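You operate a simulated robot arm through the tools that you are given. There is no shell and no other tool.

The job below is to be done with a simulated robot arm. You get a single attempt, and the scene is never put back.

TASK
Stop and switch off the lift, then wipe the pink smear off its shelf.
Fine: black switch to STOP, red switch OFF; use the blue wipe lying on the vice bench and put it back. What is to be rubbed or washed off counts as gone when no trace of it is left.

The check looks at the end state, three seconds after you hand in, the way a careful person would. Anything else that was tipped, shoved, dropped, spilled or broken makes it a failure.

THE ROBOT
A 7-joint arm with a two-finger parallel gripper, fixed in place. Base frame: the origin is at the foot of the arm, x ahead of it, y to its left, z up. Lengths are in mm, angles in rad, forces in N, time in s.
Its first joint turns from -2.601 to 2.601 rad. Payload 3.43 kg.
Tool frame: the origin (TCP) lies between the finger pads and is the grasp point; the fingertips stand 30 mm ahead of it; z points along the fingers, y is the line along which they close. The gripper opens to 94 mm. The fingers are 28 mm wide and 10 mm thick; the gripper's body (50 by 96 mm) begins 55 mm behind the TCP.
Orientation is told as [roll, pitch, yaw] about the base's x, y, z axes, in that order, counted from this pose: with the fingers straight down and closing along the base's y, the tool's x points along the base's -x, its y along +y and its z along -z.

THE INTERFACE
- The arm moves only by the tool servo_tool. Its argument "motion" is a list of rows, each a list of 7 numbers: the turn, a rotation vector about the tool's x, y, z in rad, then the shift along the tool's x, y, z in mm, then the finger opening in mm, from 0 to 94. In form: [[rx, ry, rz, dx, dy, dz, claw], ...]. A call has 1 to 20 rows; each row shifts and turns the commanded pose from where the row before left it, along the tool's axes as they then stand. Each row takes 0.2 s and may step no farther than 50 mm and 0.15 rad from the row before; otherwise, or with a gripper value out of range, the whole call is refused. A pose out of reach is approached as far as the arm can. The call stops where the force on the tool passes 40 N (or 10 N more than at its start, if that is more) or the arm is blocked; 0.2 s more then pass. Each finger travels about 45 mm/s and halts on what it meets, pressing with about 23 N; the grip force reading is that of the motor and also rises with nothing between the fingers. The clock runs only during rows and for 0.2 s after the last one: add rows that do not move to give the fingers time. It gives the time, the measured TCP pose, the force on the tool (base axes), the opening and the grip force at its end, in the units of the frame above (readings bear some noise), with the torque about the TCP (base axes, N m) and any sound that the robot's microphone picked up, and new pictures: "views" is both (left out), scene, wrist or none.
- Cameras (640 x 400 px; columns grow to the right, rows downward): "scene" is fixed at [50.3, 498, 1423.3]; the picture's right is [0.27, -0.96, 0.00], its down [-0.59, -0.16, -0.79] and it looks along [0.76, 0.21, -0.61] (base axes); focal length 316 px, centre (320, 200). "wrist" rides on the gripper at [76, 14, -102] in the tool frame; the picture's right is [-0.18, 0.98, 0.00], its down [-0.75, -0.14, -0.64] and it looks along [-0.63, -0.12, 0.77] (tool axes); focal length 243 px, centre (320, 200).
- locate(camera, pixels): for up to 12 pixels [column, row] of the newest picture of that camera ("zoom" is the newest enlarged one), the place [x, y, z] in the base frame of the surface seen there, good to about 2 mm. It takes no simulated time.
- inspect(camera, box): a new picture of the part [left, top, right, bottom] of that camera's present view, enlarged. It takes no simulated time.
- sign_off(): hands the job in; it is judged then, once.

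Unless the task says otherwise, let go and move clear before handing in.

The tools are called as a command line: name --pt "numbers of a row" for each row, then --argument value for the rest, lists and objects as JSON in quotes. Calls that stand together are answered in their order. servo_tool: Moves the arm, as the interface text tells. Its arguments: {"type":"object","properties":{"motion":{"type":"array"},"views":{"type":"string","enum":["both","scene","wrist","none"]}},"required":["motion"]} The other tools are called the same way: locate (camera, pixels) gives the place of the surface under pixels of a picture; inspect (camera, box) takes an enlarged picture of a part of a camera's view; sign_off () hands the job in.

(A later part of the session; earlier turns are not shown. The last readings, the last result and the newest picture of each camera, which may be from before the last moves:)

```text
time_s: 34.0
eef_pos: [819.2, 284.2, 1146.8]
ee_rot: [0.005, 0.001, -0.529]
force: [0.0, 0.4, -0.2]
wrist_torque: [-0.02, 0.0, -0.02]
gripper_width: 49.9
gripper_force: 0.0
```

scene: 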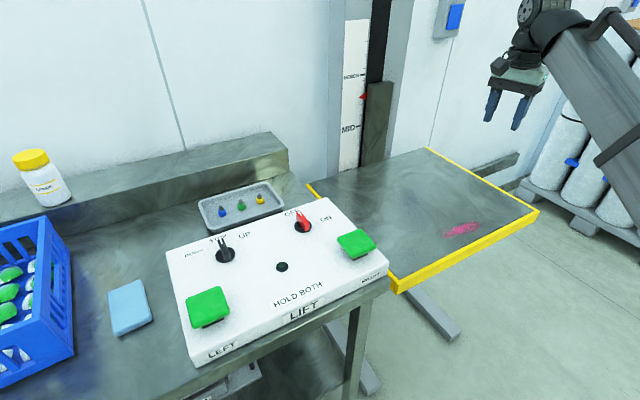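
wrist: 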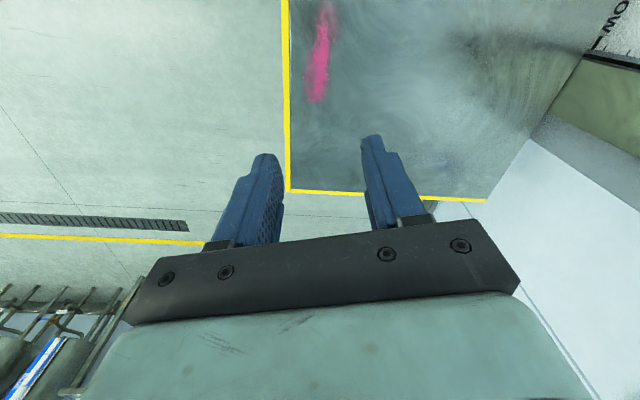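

The shelf and smear (top, 320,50) are clearly visible here. I'll measure the smear and the shelf edges, then keep searching to the right.

locate --camera "wrist" --pixels '[[326, 5], [310, 98], [321, 50], [313, 60], [332, 40], [287, 150], [288, 190], [480, 199], [540, 130], [185, 225], [40, 340], [320, 99]]'

locate --camera "scene" --pixels '[[445, 236], [480, 222], [448, 229], [478, 232], [462, 229], [398, 285], [535, 211], [428, 149], [312, 187], [385, 160], [352, 160], [381, 100]]'

inspect --camera "scene" --box '[420, 200, 500, 250]'

inspect --camera "wrist" --box '[0, 200, 220, 400]'

```text
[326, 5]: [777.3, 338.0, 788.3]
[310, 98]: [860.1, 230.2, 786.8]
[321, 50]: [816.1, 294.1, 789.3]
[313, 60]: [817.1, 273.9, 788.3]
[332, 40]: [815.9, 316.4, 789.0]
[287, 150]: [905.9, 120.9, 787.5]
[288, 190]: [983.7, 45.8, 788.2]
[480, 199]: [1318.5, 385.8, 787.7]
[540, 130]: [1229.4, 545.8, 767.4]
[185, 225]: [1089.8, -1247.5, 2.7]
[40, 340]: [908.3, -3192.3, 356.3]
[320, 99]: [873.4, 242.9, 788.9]
```

```text
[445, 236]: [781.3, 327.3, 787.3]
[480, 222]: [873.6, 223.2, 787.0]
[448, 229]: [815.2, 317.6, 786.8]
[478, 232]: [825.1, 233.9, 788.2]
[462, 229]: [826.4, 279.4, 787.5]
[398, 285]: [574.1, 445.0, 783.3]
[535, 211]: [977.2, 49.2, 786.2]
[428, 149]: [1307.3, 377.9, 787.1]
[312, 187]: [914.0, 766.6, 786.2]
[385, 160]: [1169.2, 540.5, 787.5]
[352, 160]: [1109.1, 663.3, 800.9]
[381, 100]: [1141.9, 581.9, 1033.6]
```

```text
8.00 times, centred on (460, 225) of scene
```

zoom: 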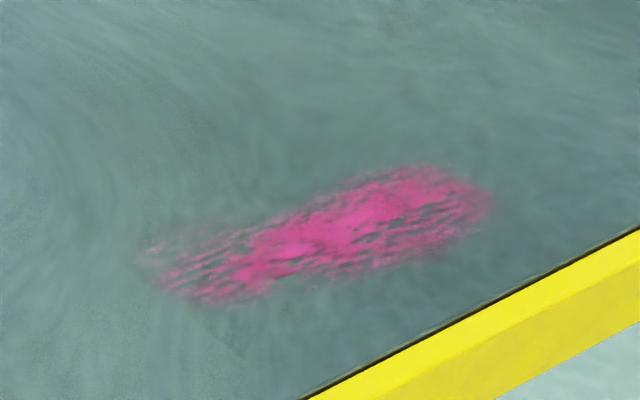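

```text
2.00 times, centred on (110, 300) of wrist
```

zoom: 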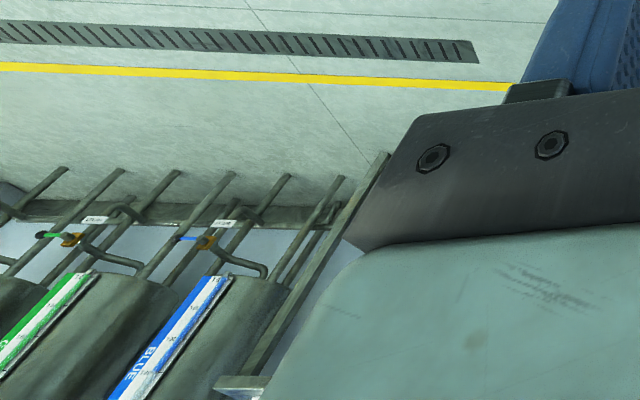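

The smear runs from about (770,345) to (870,225) at z 787, about 40 mm wide. I'll continue the search, swinging the arm to the right at the same height.

servo_tool --pt "0 0 0 -24.2 -41.4 0 50" --pt "0 0 0 -24.2 -41.4 0 50" --pt "0 0 0 -24.2 -41.4 0 50" --pt "0 0 0 -24.2 -41.4 0 50" --pt "0 0 0 -24.2 -41.4 0 50" --pt "0 0 0 -24.2 -41.4 0 50" --pt "0 0 0 -24.2 -41.4 0 50" --pt "0 0 0 -24.2 -41.4 0 50" --pt "0 0 0 -24.2 -41.4 0 50" --pt "0 0 0 -24.2 -41.4 0 50" --pt "0 0 0.145 0 0 0 50" --pt "0 0 0.145 0 0 0 50" --pt "0 0 0.145 0 0 0 50" --pt "0 0 0.145 0 0 0 50" --pt "0 0 0.145 0 0 0 50" --pt "0 0 0 0 0 0 50"

```text
time_s: 37.4
eef_pos: [820.1, -195.7, 1143.3]
ee_rot: [0.006, 0.003, -1.255]
force: [-0.3, 0.5, 0.1]
wrist_torque: [0.0, -0.01, -0.04]
gripper_width: 50.2
gripper_force: 0.0
```

scene: 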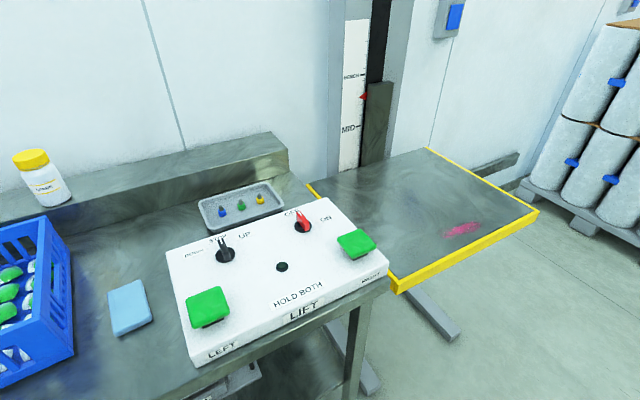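
wrist: 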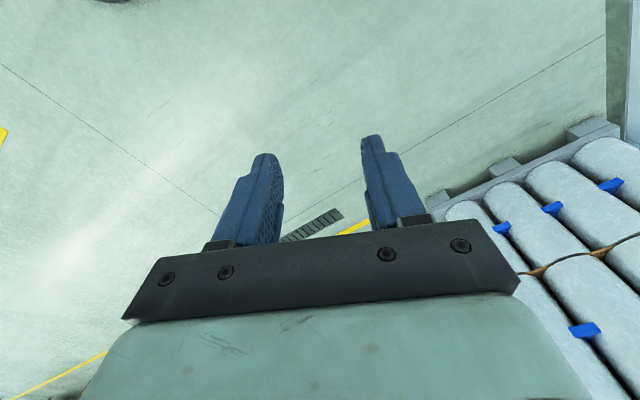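

There's only floor and the cylinder pallet here. I'll go further round to the right, to about (400,-720).

servo_tool --pt "0 0 0 -26.2 -40.1 0 50" --pt "0 0 0 -26.2 -40.1 0 50" --pt "0 0 0 -26.2 -40.1 0 50" --pt "0 0 0 -26.2 -40.1 0 50" --pt "0 0 0 -26.2 -40.1 0 50" --pt "0 0 0 -26.2 -40.1 0 50" --pt "0 0 0 -26.2 -40.1 0 50" --pt "0 0 0 -26.2 -40.1 0 50" --pt "0 0 0 -26.2 -40.1 0 50" --pt "0 0 0 -26.2 -40.1 0 50" --pt "0 0 0 -26.2 -40.1 0 50" --pt "0 0 0 -26.2 -40.1 0 50" --pt "0 0 0 -26.2 -40.1 0 50" --pt "0 0 0 -26.2 -40.1 0 50" --pt "0 0 0 0 0 0 50" --views "wrist"

```text
time_s: 40.6
eef_pos: [401.7, -717.1, 1142.6]
ee_rot: [0.006, 0.002, -1.253]
force: [-0.8, -0.4, 0.5]
wrist_torque: [0.03, -0.04, -0.02]
gripper_width: 50.1
gripper_force: 0.0
```

wrist: 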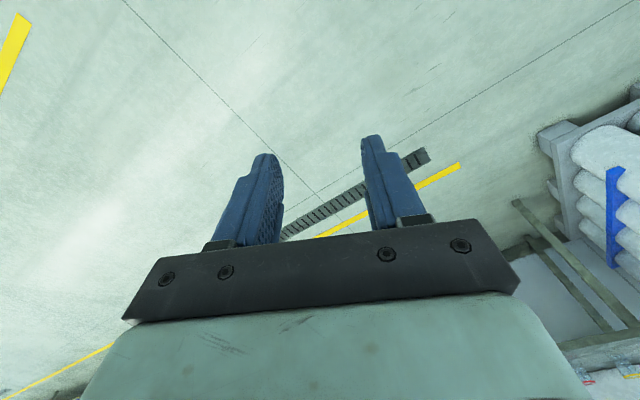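

Still floor. I'll continue round towards azimuth -110°.

servo_tool --pt "0 0 0 12.7 -46.9 0 50" --pt "0 0 0 12.7 -46.9 0 50" --pt "0 0 0 12.7 -46.9 0 50" --pt "0 0 0 12.7 -46.9 0 50" --pt "0 0 0 12.7 -46.9 0 50" --pt "0 0 0 12.7 -46.9 0 50" --pt "0 0 0 12.7 -46.9 0 50" --pt "0 0 0.145 0 0 0 50" --pt "0 0 0.145 0 0 0 50" --pt "0 0 0.145 0 0 0 50" --pt "0 0 0.145 0 0 0 50" --pt "0 0 0 0 0 0 50" --views "wrist"

```text
time_s: 41.6
eef_pos: [233.2, -729.8, 1140.5]
ee_rot: [0.004, -0.006, -1.262]
force: [-0.7, -0.8, 0.0]
wrist_torque: [-0.02, -0.01, 0.03]
gripper_width: 50.2
gripper_force: 0.0
stopped in row 4: the force on the tool passed its limit at 50 N (the readings are from after the stop); the commanded pose is now the measured one
```

wrist: 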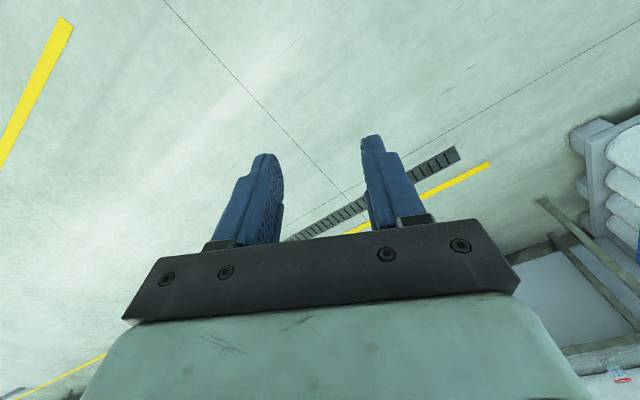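

The arm hit a brief 50 N spike, though the reading is now zero. I'll look at the scene camera before moving on.

servo_tool --pt "0 0 0 0 0 0 50"

```text
time_s: 42.0
eef_pos: [232.1, -730.8, 1141.5]
ee_rot: [0.003, -0.003, -1.263]
force: [-0.3, -0.1, -1.0]
wrist_torque: [-0.04, 0.01, 0.0]
gripper_width: 49.9
gripper_force: 0.1
```

scene: 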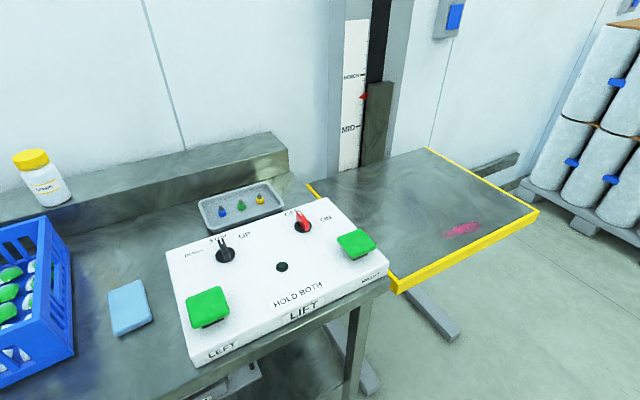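
wrist: 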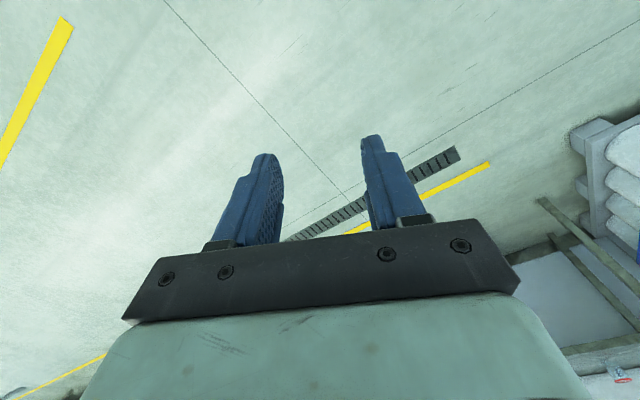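

Nothing is visibly disturbed. I'll pan the camera further clockwise from here to see behind and to the right before going on.

servo_tool --pt "0 0 0.1 0 0 0 50" --pt "0 0 0.1 0 0 0 50" --pt "0 0 0.1 0 0 0 50" --pt "0 0 0.12 0 0 0 50" --pt "0 0 0.12 0 0 0 50" --pt "0 0 0.12 0 0 0 50" --pt "0 0 0.12 0 0 0 50" --pt "0 0 0.12 0 0 0 50" --pt "0 0 0.12 0 0 0 50" --pt "0 0 0 0 0 0 50" --views "wrist"

```text
time_s: 44.2
eef_pos: [232.2, -731.3, 1141.7]
ee_rot: [0.007, 0.0, -2.281]
force: [0.4, -0.2, -0.4]
wrist_torque: [-0.03, -0.03, -0.01]
gripper_width: 50.1
gripper_force: 0.1
```

wrist: 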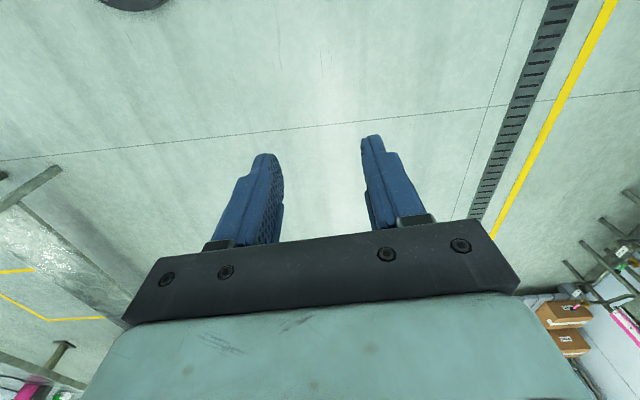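

There's a structure at the left edge, around (60,250), roughly behind the robot. I'll enlarge and locate it.

inspect --camera "wrist" --box '[0, 150, 180, 400]'

locate --camera "wrist" --pixels '[[60, 250], [40, 180], [5, 175], [20, 220], [110, 300], [60, 345], [30, 390], [5, 270], [560, 315], [120, 3]]'

```text
1.60 times, centred on (90, 275) of wrist
```

zoom: 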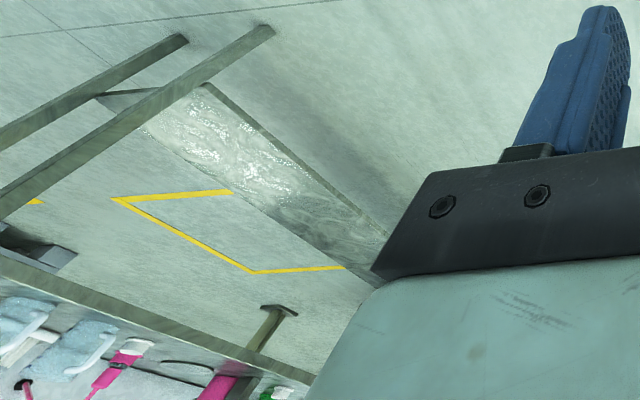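

```text
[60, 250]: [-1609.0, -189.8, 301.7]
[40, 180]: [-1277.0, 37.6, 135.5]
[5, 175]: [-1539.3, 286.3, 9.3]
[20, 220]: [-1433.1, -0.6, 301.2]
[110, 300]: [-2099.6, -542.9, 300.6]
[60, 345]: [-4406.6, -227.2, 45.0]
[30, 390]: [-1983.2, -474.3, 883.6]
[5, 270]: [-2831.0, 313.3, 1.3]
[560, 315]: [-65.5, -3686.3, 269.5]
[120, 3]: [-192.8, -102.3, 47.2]
```

The bench behind the robot is at x≈-2000, out of reach, and the right side is only floor. So I'll unwind and swing back round to look at the left side, past the crate.

servo_tool --pt "0 0 -0.145 0 0 0 50" --pt "0 0 -0.145 0 0 0 50" --pt "0 0 -0.145 0 0 0 50" --pt "0 0 -0.145 0 0 0 50" --pt "0 0 -0.145 0 0 0 50" --pt "0 0 -0.145 0 0 0 50" --pt "0 0 -0.145 0 0 0 50" --pt "0 0 0 0 23 0 50" --pt "0 0 -0.06 0 46 0 50" --pt "0 0 -0.06 0 46 0 50" --pt "0 0 -0.06 0 46 0 50" --pt "0 0 -0.06 0 46 0 50" --pt "0 0 -0.06 0 46 0 50" --pt "0 0 -0.06 0 46 0 50" --pt "0 0 -0.06 0 46 0 50" --pt "0 0 -0.06 0 46 0 50" --pt "0 0 -0.06 0 46 0 50" --pt "0 0 -0.06 0 46 0 50" --pt "0 0 -0.06 0 46 0 50" --pt "0 0 0 0 0 0 50" --views "none"

```text
time_s: 48.4
eef_pos: [661.6, -438.6, 1141.1]
ee_rot: [0.0, -0.007, -0.605]
force: [0.3, -1.1, -0.3]
wrist_torque: [-0.02, 0.02, 0.02]
gripper_width: 49.8
gripper_force: 0.0
```

The arc motion works as intended: radius 794, azimuth -33°. I'll continue the swing to the left.

servo_tool --pt "0 0 -0.058 0 46 0 50" --pt "0 0 -0.058 0 46 0 50" --pt "0 0 -0.058 0 46 0 50" --pt "0 0 -0.058 0 46 0 50" --pt "0 0 -0.058 0 46 0 50" --pt "0 0 -0.058 0 46 0 50" --pt "0 0 -0.058 0 46 0 50" --pt "0 0 -0.058 0 46 0 50" --pt "0 0 -0.058 0 46 0 50" --pt "0 0 -0.058 0 46 0 50" --pt "0 0 -0.058 0 46 0 50" --pt "0 0 -0.058 0 46 0 50" --pt "0 0 -0.058 0 46 0 50" --pt "0 0 -0.058 0 46 0 50" --pt "0 0 -0.058 0 46 0 50" --pt "0 0 -0.058 0 46 0 50" --pt "0 0 -0.058 0 46 0 50" --pt "0 0 -0.058 0 46 0 50" --pt "0 0 -0.058 0 46 0 50" --pt "0 0 0 0 0 0 50" --views "none"

servo_tool --pt "0 0 -0.058 0 46 0 50" --pt "0 0 -0.058 0 46 0 50" --pt "0 0 -0.058 0 46 0 50" --pt "0 0 -0.058 0 46 0 50" --pt "0 0 -0.058 0 46 0 50" --pt "0 0 -0.058 0 46 0 50" --pt "0 0 -0.058 0 46 0 50" --pt "0 0 -0.058 0 46 0 50" --pt "0 0 -0.058 0 46 0 50" --pt "0 0 -0.058 0 46 0 50" --pt "0 0 -0.058 0 46 0 50" --pt "0 0 -0.058 0 46 0 50" --pt "0 0 -0.058 0 46 0 50" --pt "0 0 0 0 0 0 50"

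```text
time_s: 52.6
eef_pos: [733.8, 388.1, 1138.5]
ee_rot: [-0.005, 0.0, 0.496]
force: [-0.4, 0.5, -0.3]
wrist_torque: [0.04, -0.01, 0.0]
gripper_width: 50.0
gripper_force: 0.0
```

```text
time_s: 55.6
eef_pos: [296.6, 774.2, 1136.3]
ee_rot: [-0.005, 0.001, 1.25]
force: [0.2, 0.3, 0.7]
wrist_torque: [-0.02, 0.02, -0.02]
gripper_width: 50.0
gripper_force: 0.0
```

scene: 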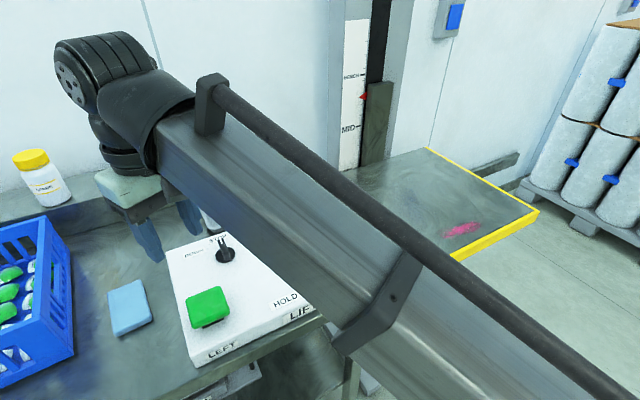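
wrist: 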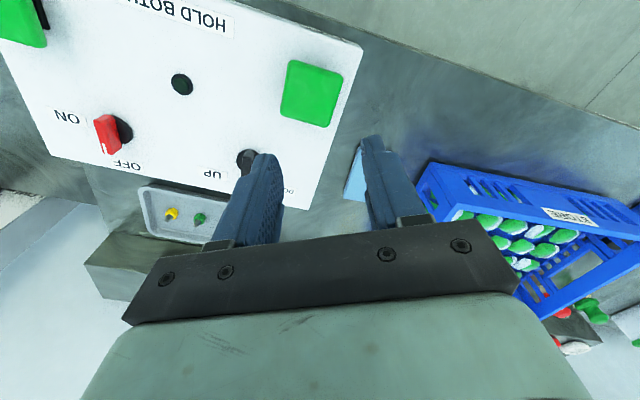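

Now I'll look past the crate: the lower right shows its far end and more items. I'll swing another ~35° and turn the camera left.

servo_tool --pt "0 0 -0.075 0 46 0 50" --pt "0 0 -0.075 0 46 0 50" --pt "0 0 -0.075 0 46 0 50" --pt "0 0 -0.075 0 46 0 50" --pt "0 0 -0.075 0 46 0 50" --pt "0 0 -0.075 0 46 0 50" --pt "0 0 -0.075 0 46 0 50" --pt "0 0 -0.075 0 46 0 50" --pt "0 0 0 0 0 0 50"

```text
time_s: 57.6
eef_pos: [-63.6, 798.9, 1133.2]
ee_rot: [-0.004, 0.004, 1.849]
force: [0.0, 0.0, 0.5]
wrist_torque: [0.01, -0.02, -0.03]
gripper_width: 49.9
gripper_force: 0.0
```

scene: 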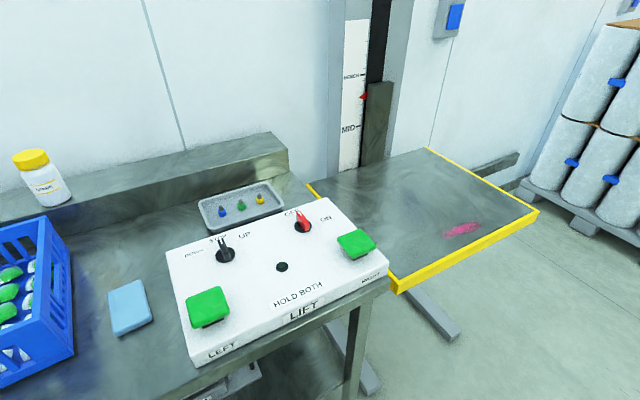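
wrist: 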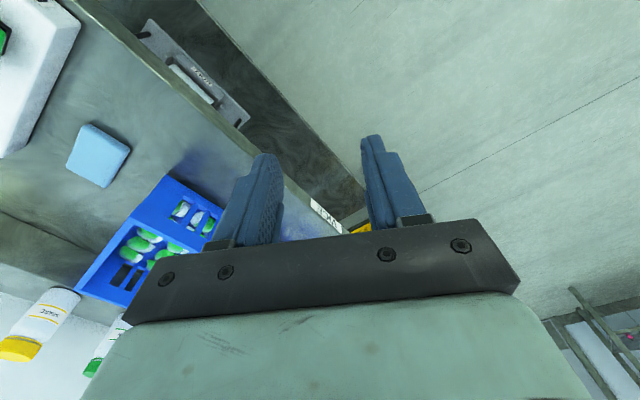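

There's a labelled part on the bench front at (190,80) and another label at (327,213). I'll enlarge both.

inspect --camera "wrist" --box '[110, 0, 290, 130]'

inspect --camera "wrist" --box '[260, 140, 400, 240]'

locate --camera "wrist" --pixels '[[327, 213], [200, 80], [98, 155], [355, 228], [320, 180], [280, 180], [270, 130], [150, 240], [600, 320], [40, 340]]'

```text
3.08 times, centred on (200, 65) of wrist
```

zoom: 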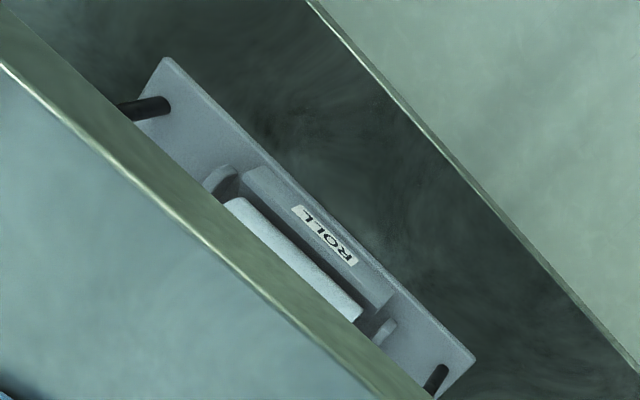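

```text
4.00 times, centred on (330, 190) of wrist
```

zoom: 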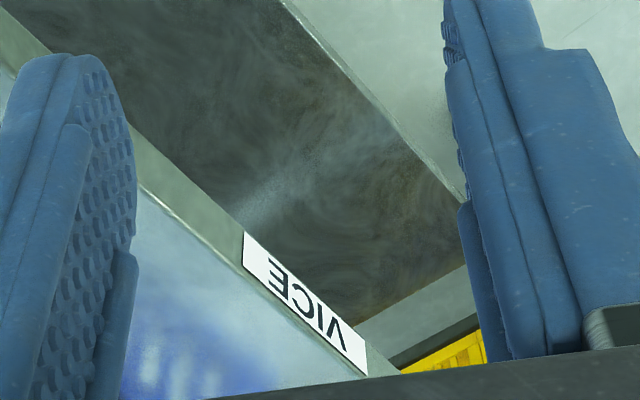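

```text
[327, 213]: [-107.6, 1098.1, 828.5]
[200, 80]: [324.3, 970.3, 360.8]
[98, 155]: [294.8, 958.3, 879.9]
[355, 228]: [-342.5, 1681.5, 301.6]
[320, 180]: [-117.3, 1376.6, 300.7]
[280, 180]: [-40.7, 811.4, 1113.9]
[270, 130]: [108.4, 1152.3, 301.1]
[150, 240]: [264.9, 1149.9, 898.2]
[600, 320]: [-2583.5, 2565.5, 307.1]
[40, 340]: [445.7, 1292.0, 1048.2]
```

The bench front edge is labelled VICE, so this is the vice bench and the wipe at (98,155) is the right one. Now I'll measure the wipe's corners and height.

inspect --camera "wrist" --box '[50, 100, 150, 200]'

inspect --camera "scene" --box '[90, 260, 170, 350]'

locate --camera "wrist" --pixels '[[86, 126], [129, 148], [105, 186], [68, 166], [97, 155], [127, 152], [103, 183], [80, 124], [60, 150], [135, 160], [70, 162], [90, 128]]'

```text
4.00 times, centred on (100, 150) of wrist
```

zoom: 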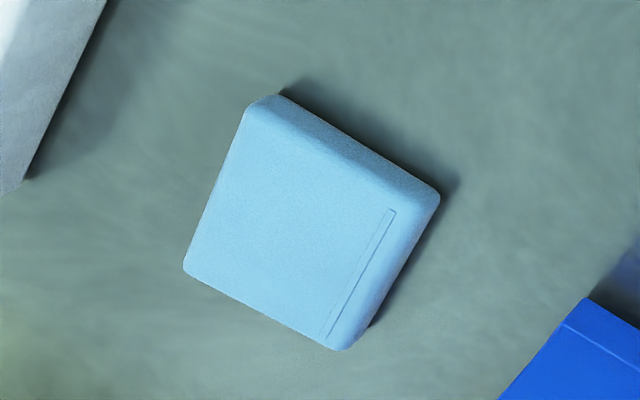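

```text
4.44 times, centred on (130, 305) of scene
```

zoom: 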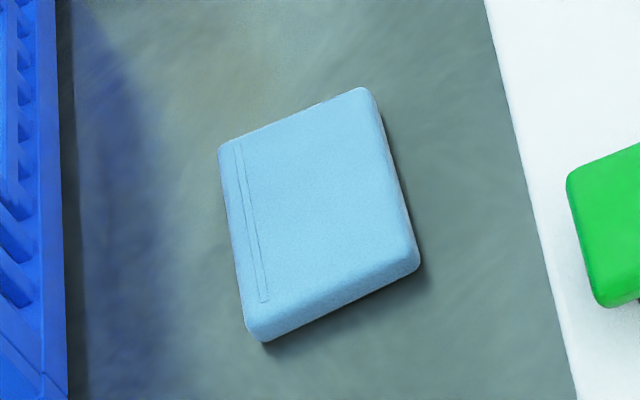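

```text
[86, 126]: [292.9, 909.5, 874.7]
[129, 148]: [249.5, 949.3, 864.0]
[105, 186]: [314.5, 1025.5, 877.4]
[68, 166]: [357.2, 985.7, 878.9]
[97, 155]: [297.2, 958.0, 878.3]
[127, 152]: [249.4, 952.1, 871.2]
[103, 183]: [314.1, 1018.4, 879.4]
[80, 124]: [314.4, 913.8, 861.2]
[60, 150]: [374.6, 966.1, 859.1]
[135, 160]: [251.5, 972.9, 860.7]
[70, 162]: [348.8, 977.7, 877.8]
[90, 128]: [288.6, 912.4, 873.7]
```

The wipe is about 60 × 98 mm and 20 mm thick, with its long axis at ~46°. I'll check its exact corners in the scene picture and how close the crate is.

locate --camera "scene" --pixels '[[108.5, 293.5], [139.5, 281], [151, 318], [115.5, 333], [116, 337], [152, 321], [129, 307], [74, 350], [72, 360], [66, 240], [45, 218], [76, 320]]'

locate --camera "wrist" --pixels '[[166, 176], [215, 205], [185, 190], [78, 290]]'

```text
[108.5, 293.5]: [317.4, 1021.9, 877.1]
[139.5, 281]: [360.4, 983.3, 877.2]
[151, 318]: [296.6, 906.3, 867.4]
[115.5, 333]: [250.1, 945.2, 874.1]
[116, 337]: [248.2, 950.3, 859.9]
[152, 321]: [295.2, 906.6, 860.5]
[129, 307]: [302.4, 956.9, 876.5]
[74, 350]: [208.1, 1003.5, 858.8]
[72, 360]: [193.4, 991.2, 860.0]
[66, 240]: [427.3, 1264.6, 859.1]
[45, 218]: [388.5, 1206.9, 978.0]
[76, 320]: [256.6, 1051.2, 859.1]
```

```text
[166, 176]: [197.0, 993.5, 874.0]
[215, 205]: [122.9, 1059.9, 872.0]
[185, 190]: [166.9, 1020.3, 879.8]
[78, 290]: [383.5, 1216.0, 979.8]
```

Crate wall is 70 mm from the wipe's left side, so there's room. I'll turn to yaw 0.85 and move above the near end of the wipe at (288,946), staying high.

servo_tool --pt "0 0 0.143 0 0 0 80" --pt "0 0 0.143 0 0 0 80" --pt "0 0 0.143 0 0 0 80" --pt "0 0 0.143 0 0 0 80" --pt "0 0 0.143 0 0 0 80" --pt "0 0 0.143 0 0 0 80" --pt "0 0 0.141 0 0 0 80" --pt "0 0 0 -42.8 -20.85 0 80" --pt "0 0 0 -42.8 -20.85 0 80" --pt "0 0 0 -42.8 -20.85 0 80" --pt "0 0 0 -42.8 -20.85 0 80" --pt "0 0 0 -42.8 -20.85 0 80" --pt "0 0 0 -42.8 -20.85 0 80" --pt "0 0 0 -42.8 -20.85 0 80" --pt "0 0 0 -42.8 -20.85 0 80" --pt "0 0 0 0 0 0 80" --pt "0 0 0 0 0 0 80"

```text
time_s: 61.2
eef_pos: [286.6, 943.9, 1134.4]
ee_rot: [-0.007, 0.0, 0.851]
force: [-0.8, 0.7, 0.0]
wrist_torque: [-0.01, 0.02, 0.0]
gripper_width: 80.0
gripper_force: 0.0
```

scene: 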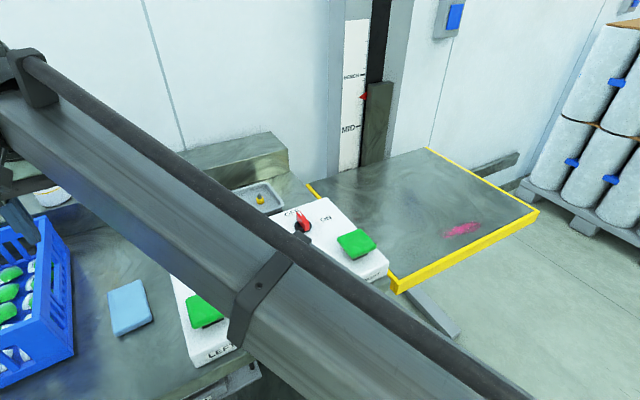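
wrist: 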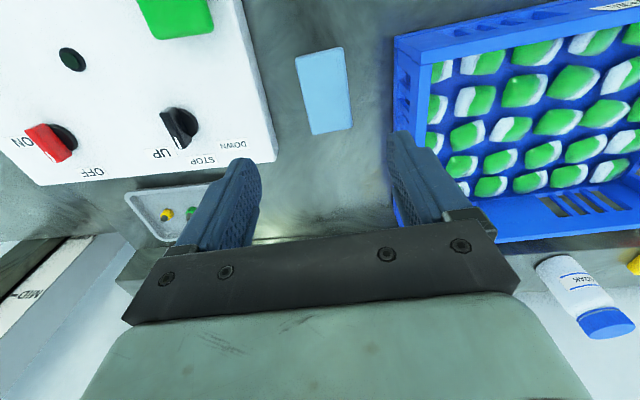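

Reached at r≈987. The wipe appears at (323,90) between the fingers, with the crate to the right. I'll descend to z≈975 and check the alignment.

servo_tool --pt "0 0 0 0 0 40 80" --pt "0 0 0 0 0 40 80" --pt "0 0 0 0 0 40 80" --pt "0 0 0 0 0 30 80" --pt "0 0 0 0 0 10 80" --pt "0 0 0 0 0 0 80"

inspect --camera "wrist" --box '[220, 60, 460, 210]'

```text
time_s: 62.6
eef_pos: [287.5, 944.0, 974.3]
ee_rot: [-0.006, 0.001, 0.85]
force: [0.3, 0.2, 0.5]
wrist_torque: [-0.02, 0.01, 0.03]
gripper_width: 80.1
gripper_force: 0.1
```

scene: 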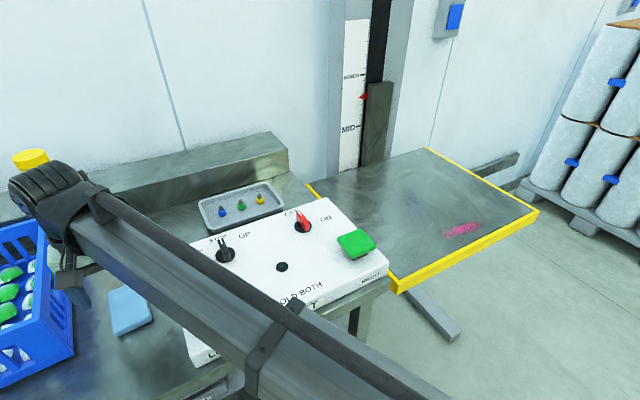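
wrist: 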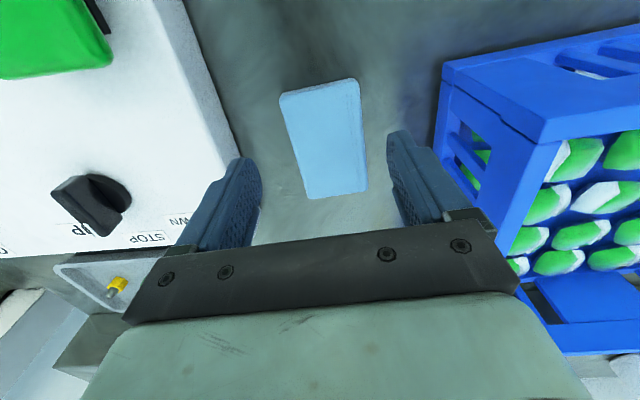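

```text
2.67 times, centred on (340, 135) of wrist
```

zoom: 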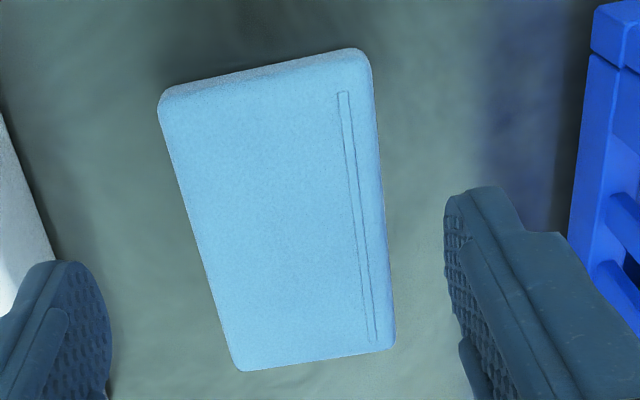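

The wipe looks well aligned with the tool. I'll check its edges in base coordinates from this closer view.

locate --camera "wrist" --pixels '[[284, 103], [355, 85], [364, 186], [313, 194], [298, 150], [362, 140], [322, 92], [338, 190], [325, 140]]'

```text
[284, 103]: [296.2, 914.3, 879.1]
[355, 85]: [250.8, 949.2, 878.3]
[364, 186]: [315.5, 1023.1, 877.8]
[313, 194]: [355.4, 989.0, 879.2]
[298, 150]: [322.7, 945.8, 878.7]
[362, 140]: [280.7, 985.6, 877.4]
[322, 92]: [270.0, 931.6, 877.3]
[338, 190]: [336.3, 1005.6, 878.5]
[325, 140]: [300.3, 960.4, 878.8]
```

I'll shift 4 mm sideways and 5 mm forward, and descend to TCP z≈894 so the tips stay about 4 mm above the bench.

servo_tool --pt "0 0 0 -5 4 20 80" --pt "0 0 0 0 0 25 80" --pt "0 0 0 0 0 20 80" --pt "0 0 0 0 0 15 80" --pt "0 0 0 0 0 0 80" --pt "0 0 0 0 0 0 80"

```text
time_s: 64.0
eef_pos: [288.2, 949.5, 894.3]
ee_rot: [-0.007, 0.001, 0.85]
force: [0.2, -0.1, 0.1]
wrist_torque: [0.0, -0.02, 0.0]
gripper_width: 80.0
gripper_force: 0.1
```

scene: 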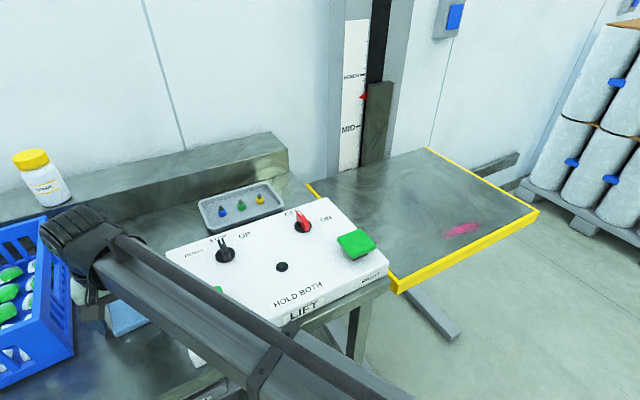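
wrist: 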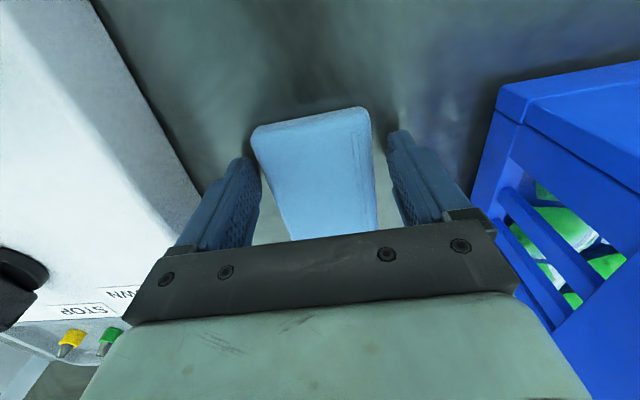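

The fingers straddle the wipe with no contact. I'll close on it.

servo_tool --pt "0 0 0 0 0 0 70" --pt "0 0 0 0 0 0 60" --pt "0 0 0 0 0 0 50" --pt "0 0 0 0 0 0 45" --pt "0 0 0 0 0 0 45"

```text
time_s: 65.2
eef_pos: [287.9, 949.5, 893.6]
ee_rot: [-0.006, 0.001, 0.851]
force: [-0.3, -0.5, 0.4]
wrist_torque: [-0.01, 0.0, -0.02]
gripper_width: 64.6
gripper_force: 23.2
```

scene: 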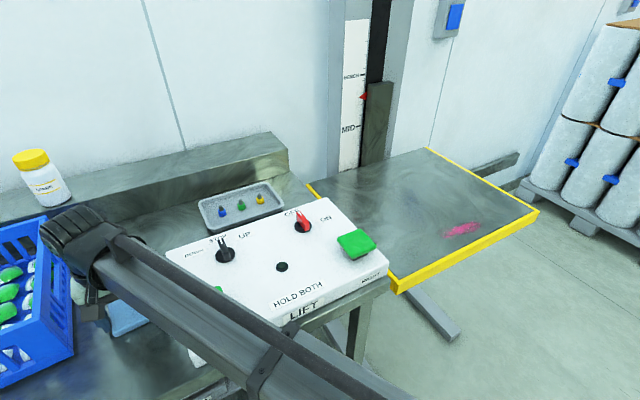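
wrist: 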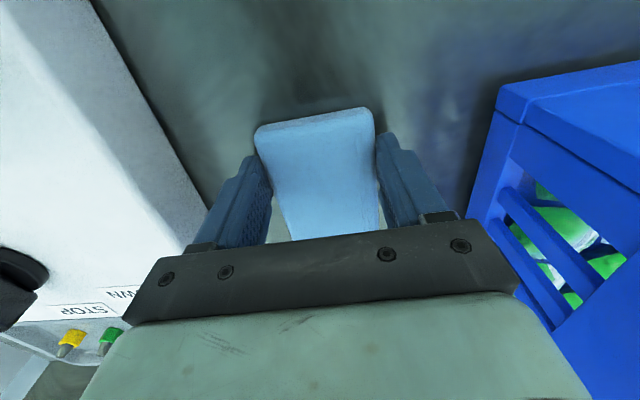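

The wipe is gripped at 64.6 mm. I'll lift straight up and check that it comes along.

servo_tool --pt "0 0 0 0 0 -10 45" --pt "0 0 0 0 0 -20 45" --pt "0 0 0 0 0 -30 45" --pt "0 0 0 0 0 -40 45" --pt "0 0 0 0 0 -40 45" --pt "0 0 0 0 0 -30 45" --pt "0 0 0 0 0 0 45"

```text
time_s: 66.8
eef_pos: [286.8, 952.4, 1064.6]
ee_rot: [-0.007, 0.001, 0.85]
force: [-0.3, -0.7, -0.2]
wrist_torque: [0.04, 0.0, 0.01]
gripper_width: 64.7
gripper_force: 23.4
```

scene: 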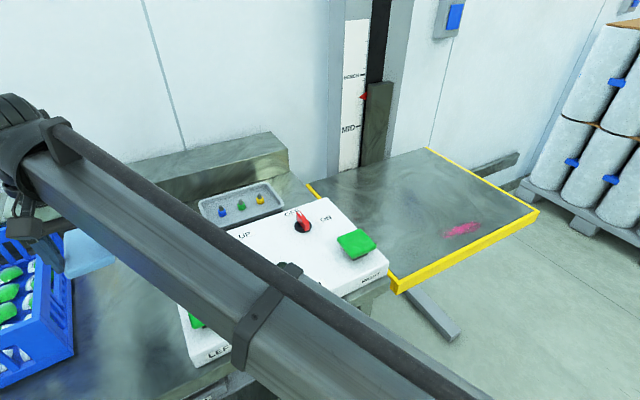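
wrist: 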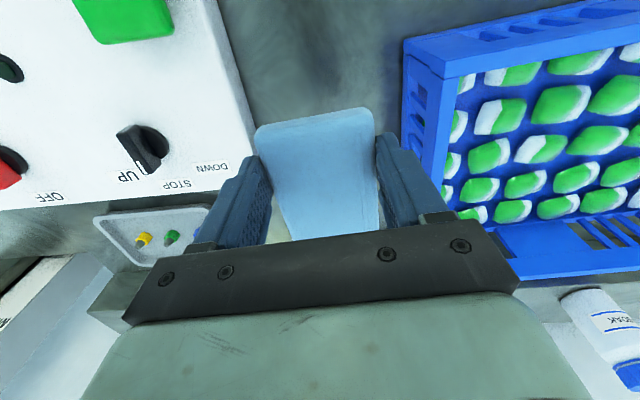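

The wipe is held securely and lifted. I'll measure the exact outline of the smear before moving there.

locate --camera "scene" --pixels '[[437, 232.5], [482, 224], [472.5, 220.5], [447, 238.5], [460, 222], [470, 233], [440, 230], [463, 229], [484, 226], [478, 220]]'

inspect --camera "scene" --box '[420, 205, 500, 255]'

```text
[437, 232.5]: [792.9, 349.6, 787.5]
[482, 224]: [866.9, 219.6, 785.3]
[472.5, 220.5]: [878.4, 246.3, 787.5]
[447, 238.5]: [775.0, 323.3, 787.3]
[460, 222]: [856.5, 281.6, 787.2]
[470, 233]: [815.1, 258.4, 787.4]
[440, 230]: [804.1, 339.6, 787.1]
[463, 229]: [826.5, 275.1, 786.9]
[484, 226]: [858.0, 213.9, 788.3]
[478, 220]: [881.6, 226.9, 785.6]
```

```text
8.00 times, centred on (460, 230) of scene
```

zoom: 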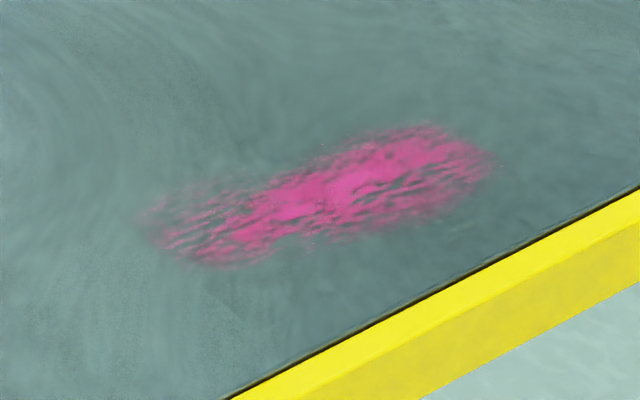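

The smear runs from about (785,341) to (870,223). I'll carry the wipe at z≈1064 over the console to a point above its start, with the wipe's long side across the smear.

servo_tool --pt "0 0 0 4 -23 0 45" --pt "0 0 0 8 -46 0 45" --pt "0 0 0 8 -46 0 45" --pt "0 0 0 8 -46 0 45" --pt "0 0 0 8 -46 0 45" --pt "0 0 0 8 -46 0 45" --pt "0 0 0 8 -46 0 45" --pt "0 0 0 8 -46 0 45" --pt "0 0 0 8 -46 0 45" --pt "0 0 0 8 -46 0 45" --pt "0 0 0 8 -46 0 45" --pt "0 0 0 8 -46 0 45" --pt "0 0 0 8 -46 0 45" --pt "0 0 0 8 -46 0 45" --pt "0 0 0 8 -46 0 45" --pt "0 0 0 8 -46 0 45" --pt "0 0 0 4 -23 0 45" --pt "0 0 0.105 0 0 0 45" --pt "0 0 0.105 0 0 0 45" --pt "0 0 0 0 0 0 45"

```text
time_s: 71.0
eef_pos: [755.2, 368.2, 1069.7]
ee_rot: [-0.007, -0.002, 0.638]
force: [-0.6, 0.6, -0.1]
wrist_torque: [0.02, -0.03, -0.02]
gripper_width: 64.7
gripper_force: 22.8
```

scene: 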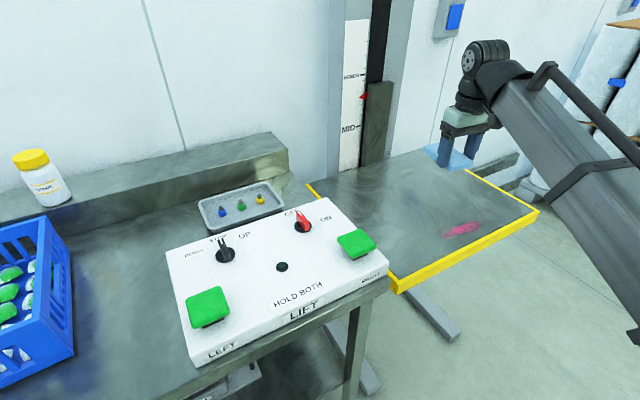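
wrist: 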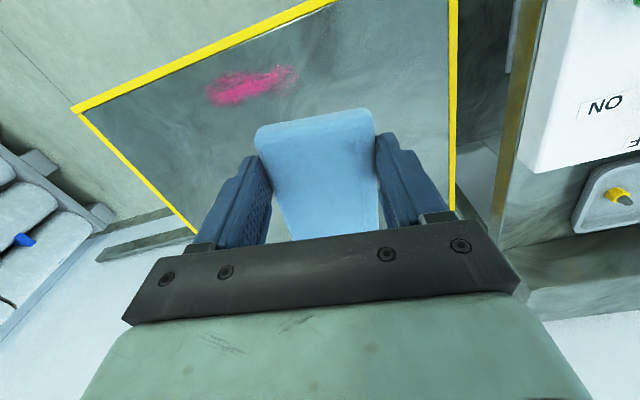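

Both cameras show the wipe and the smear (250,85 in the wrist view). I'll cross-check the smear ends and descend to just above the shelf.

locate --camera "wrist" --pixels '[[206, 95], [298, 74], [250, 85], [240, 75], [250, 98], [290, 64], [215, 103]]'

servo_tool --pt "0 0 0 0 0 45 45" --pt "0 0 0 0 0 45 45" --pt "0 0 0 0 0 45 45" --pt "0 0 0 0 0 45 45" --pt "0 0 0 0 0 45 45" --pt "0 0 0 0 0 12 45" --pt "0 0 0 0 0 0 45"

```text
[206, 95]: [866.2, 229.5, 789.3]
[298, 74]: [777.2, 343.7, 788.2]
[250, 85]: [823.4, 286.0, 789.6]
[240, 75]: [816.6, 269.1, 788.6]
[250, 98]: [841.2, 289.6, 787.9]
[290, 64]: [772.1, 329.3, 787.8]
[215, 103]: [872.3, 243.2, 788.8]
```

```text
time_s: 72.6
eef_pos: [755.8, 367.0, 832.2]
ee_rot: [-0.007, 0.0, 0.641]
force: [0.5, 0.4, -0.3]
wrist_torque: [0.03, 0.03, 0.01]
gripper_width: 64.6
gripper_force: 22.8
```

scene: 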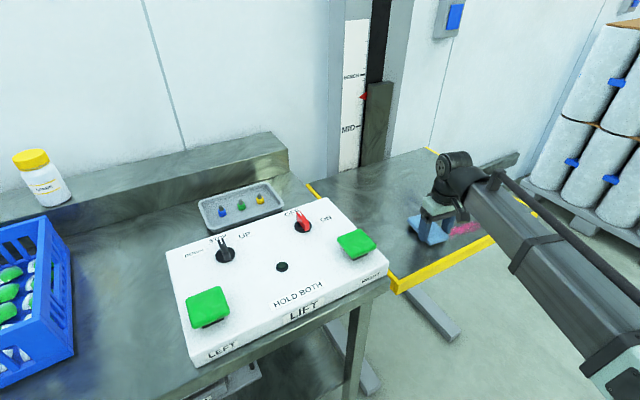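
wrist: 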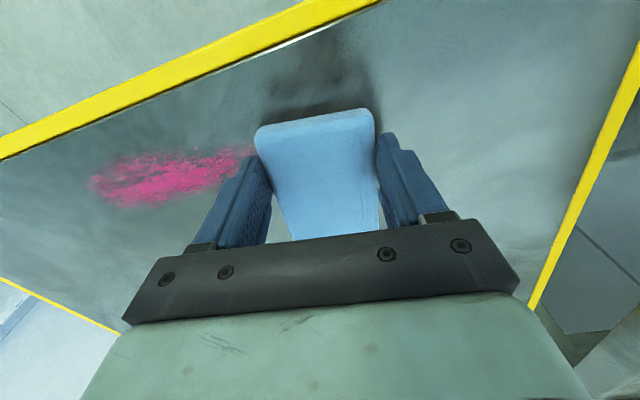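

I'm about 10 mm above contact, with the smear just to the left of the wipe. I'll lower in small steps until a modest press force shows.

servo_tool --pt "0 0 0 0 0 6 45" --pt "0 0 0 0 0 3 45" --pt "0 0 0 0 0 2 45" --pt "0 0 0 0 0 0 45" --views "wrist"

```text
time_s: 73.6
eef_pos: [756.6, 367.8, 821.7]
ee_rot: [-0.007, -0.002, 0.641]
force: [-0.8, 0.2, 4.8]
wrist_torque: [0.14, 0.11, 0.02]
gripper_width: 64.9
gripper_force: 22.8
```

wrist: 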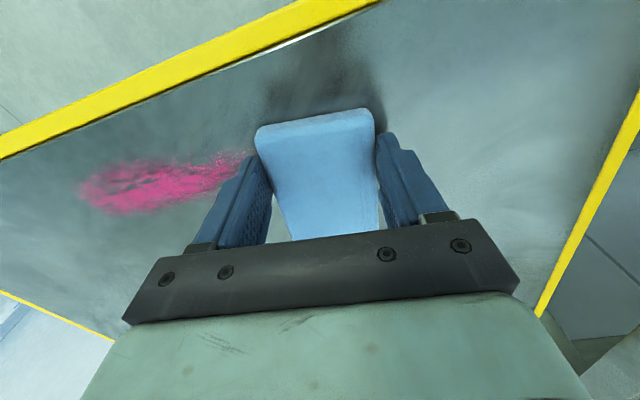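

Contact at z 821.7 with about 5 N. I'll press 1.5 mm more and sweep along the smear.

servo_tool --pt "0 0 0 0 0 1.5 45" --pt "0 0 0 -0.5 -15 0 45" --pt "0 0 0 -0.5 -15 0 45" --pt "0 0 0 -0.5 -15 0 45" --pt "0 0 0 -0.5 -15 0 45" --pt "0 0 0 -0.5 -15 0 45" --pt "0 0 0 -0.5 -15 0 45" --pt "0 0 0 -0.5 -15 0 45" --pt "0 0 0 -0.5 -15 0 45" --pt "0 0 0 -0.5 -15 0 45" --pt "0 0 0 -0.5 -15 0 45" --pt "0 0 0 -0.5 -15 0 45" --pt "0 0 0 -0.5 -15 0 45" --pt "0 0 0 -0.5 -15 0 45" --pt "0 0 0 -0.5 -15 0 45" --pt "0 0 0 0 0 0 45"

```text
time_s: 77.0
eef_pos: [890.0, 202.9, 821.8]
ee_rot: [-0.006, -0.003, 0.642]
force: [0.0, -1.1, -0.6]
wrist_torque: [0.02, -0.01, 0.01]
gripper_width: 64.6
gripper_force: 22.7
```

scene: 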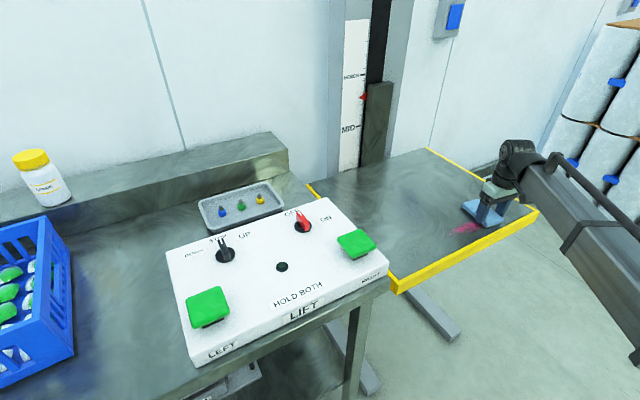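
wrist: 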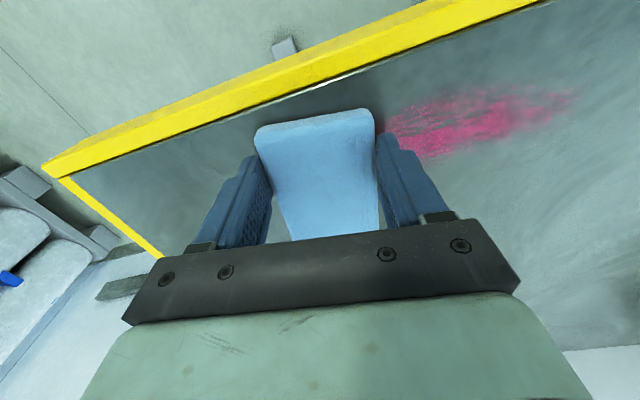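

Contact was lost along the way because the command drifted up slightly, and the smear is only fainter. I'll press down again to find a real contact force here, then sweep back.

servo_tool --pt "0 0 0 0 0 1 45" --pt "0 0 0 0 0 1 45" --pt "0 0 0 0 0 1 45" --pt "0 0 0 0 0 0 45" --views "none"

```text
time_s: 78.0
eef_pos: [888.4, 202.4, 819.8]
ee_rot: [-0.007, -0.004, 0.64]
force: [4.5, -0.4, 13.3]
wrist_torque: [0.14, 0.0, -0.06]
gripper_width: 64.6
gripper_force: 23.4
```

Now about 13 N. I'll sweep back along the smear with that pressure.

servo_tool --pt "0 0 0 0.5 15 -0.05 45" --pt "0 0 0 0.5 15 -0.05 45" --pt "0 0 0 0.5 15 -0.05 45" --pt "0 0 0 0.5 15 -0.05 45" --pt "0 0 0 0.5 15 -0.05 45" --pt "0 0 0 0.5 15 -0.05 45" --pt "0 0 0 0.5 15 -0.05 45" --pt "0 0 0 0.5 15 -0.05 45" --pt "0 0 0 0.5 15 -0.05 45" --pt "0 0 0 0.5 15 -0.05 45" --pt "0 0 0 0.5 15 -0.05 45" --pt "0 0 0 0.5 15 -0.05 45" --pt "0 0 0 0.5 15 -0.05 45" --pt "0 0 0 0.5 15 -0.05 45"

```text
time_s: 81.0
eef_pos: [756.7, 368.4, 818.0]
ee_rot: [-0.006, -0.003, 0.641]
force: [0.4, -0.1, 0.0]
wrist_torque: [-0.01, 0.01, 0.02]
gripper_width: 64.7
gripper_force: 23.0
```

scene: 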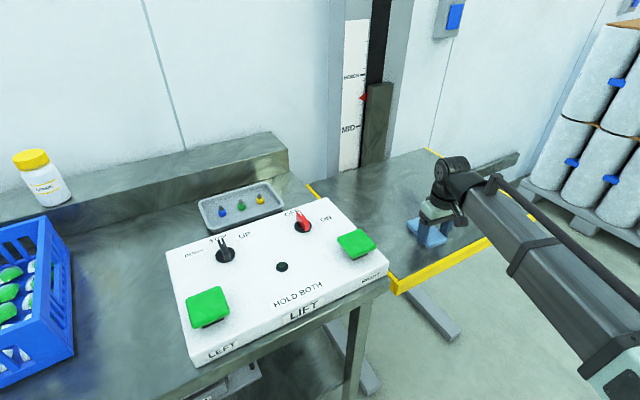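
wrist: 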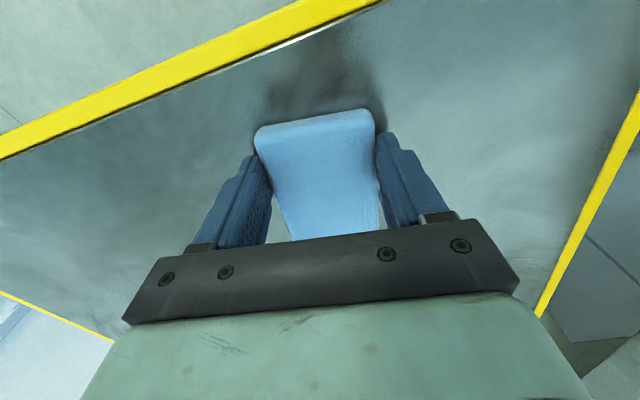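

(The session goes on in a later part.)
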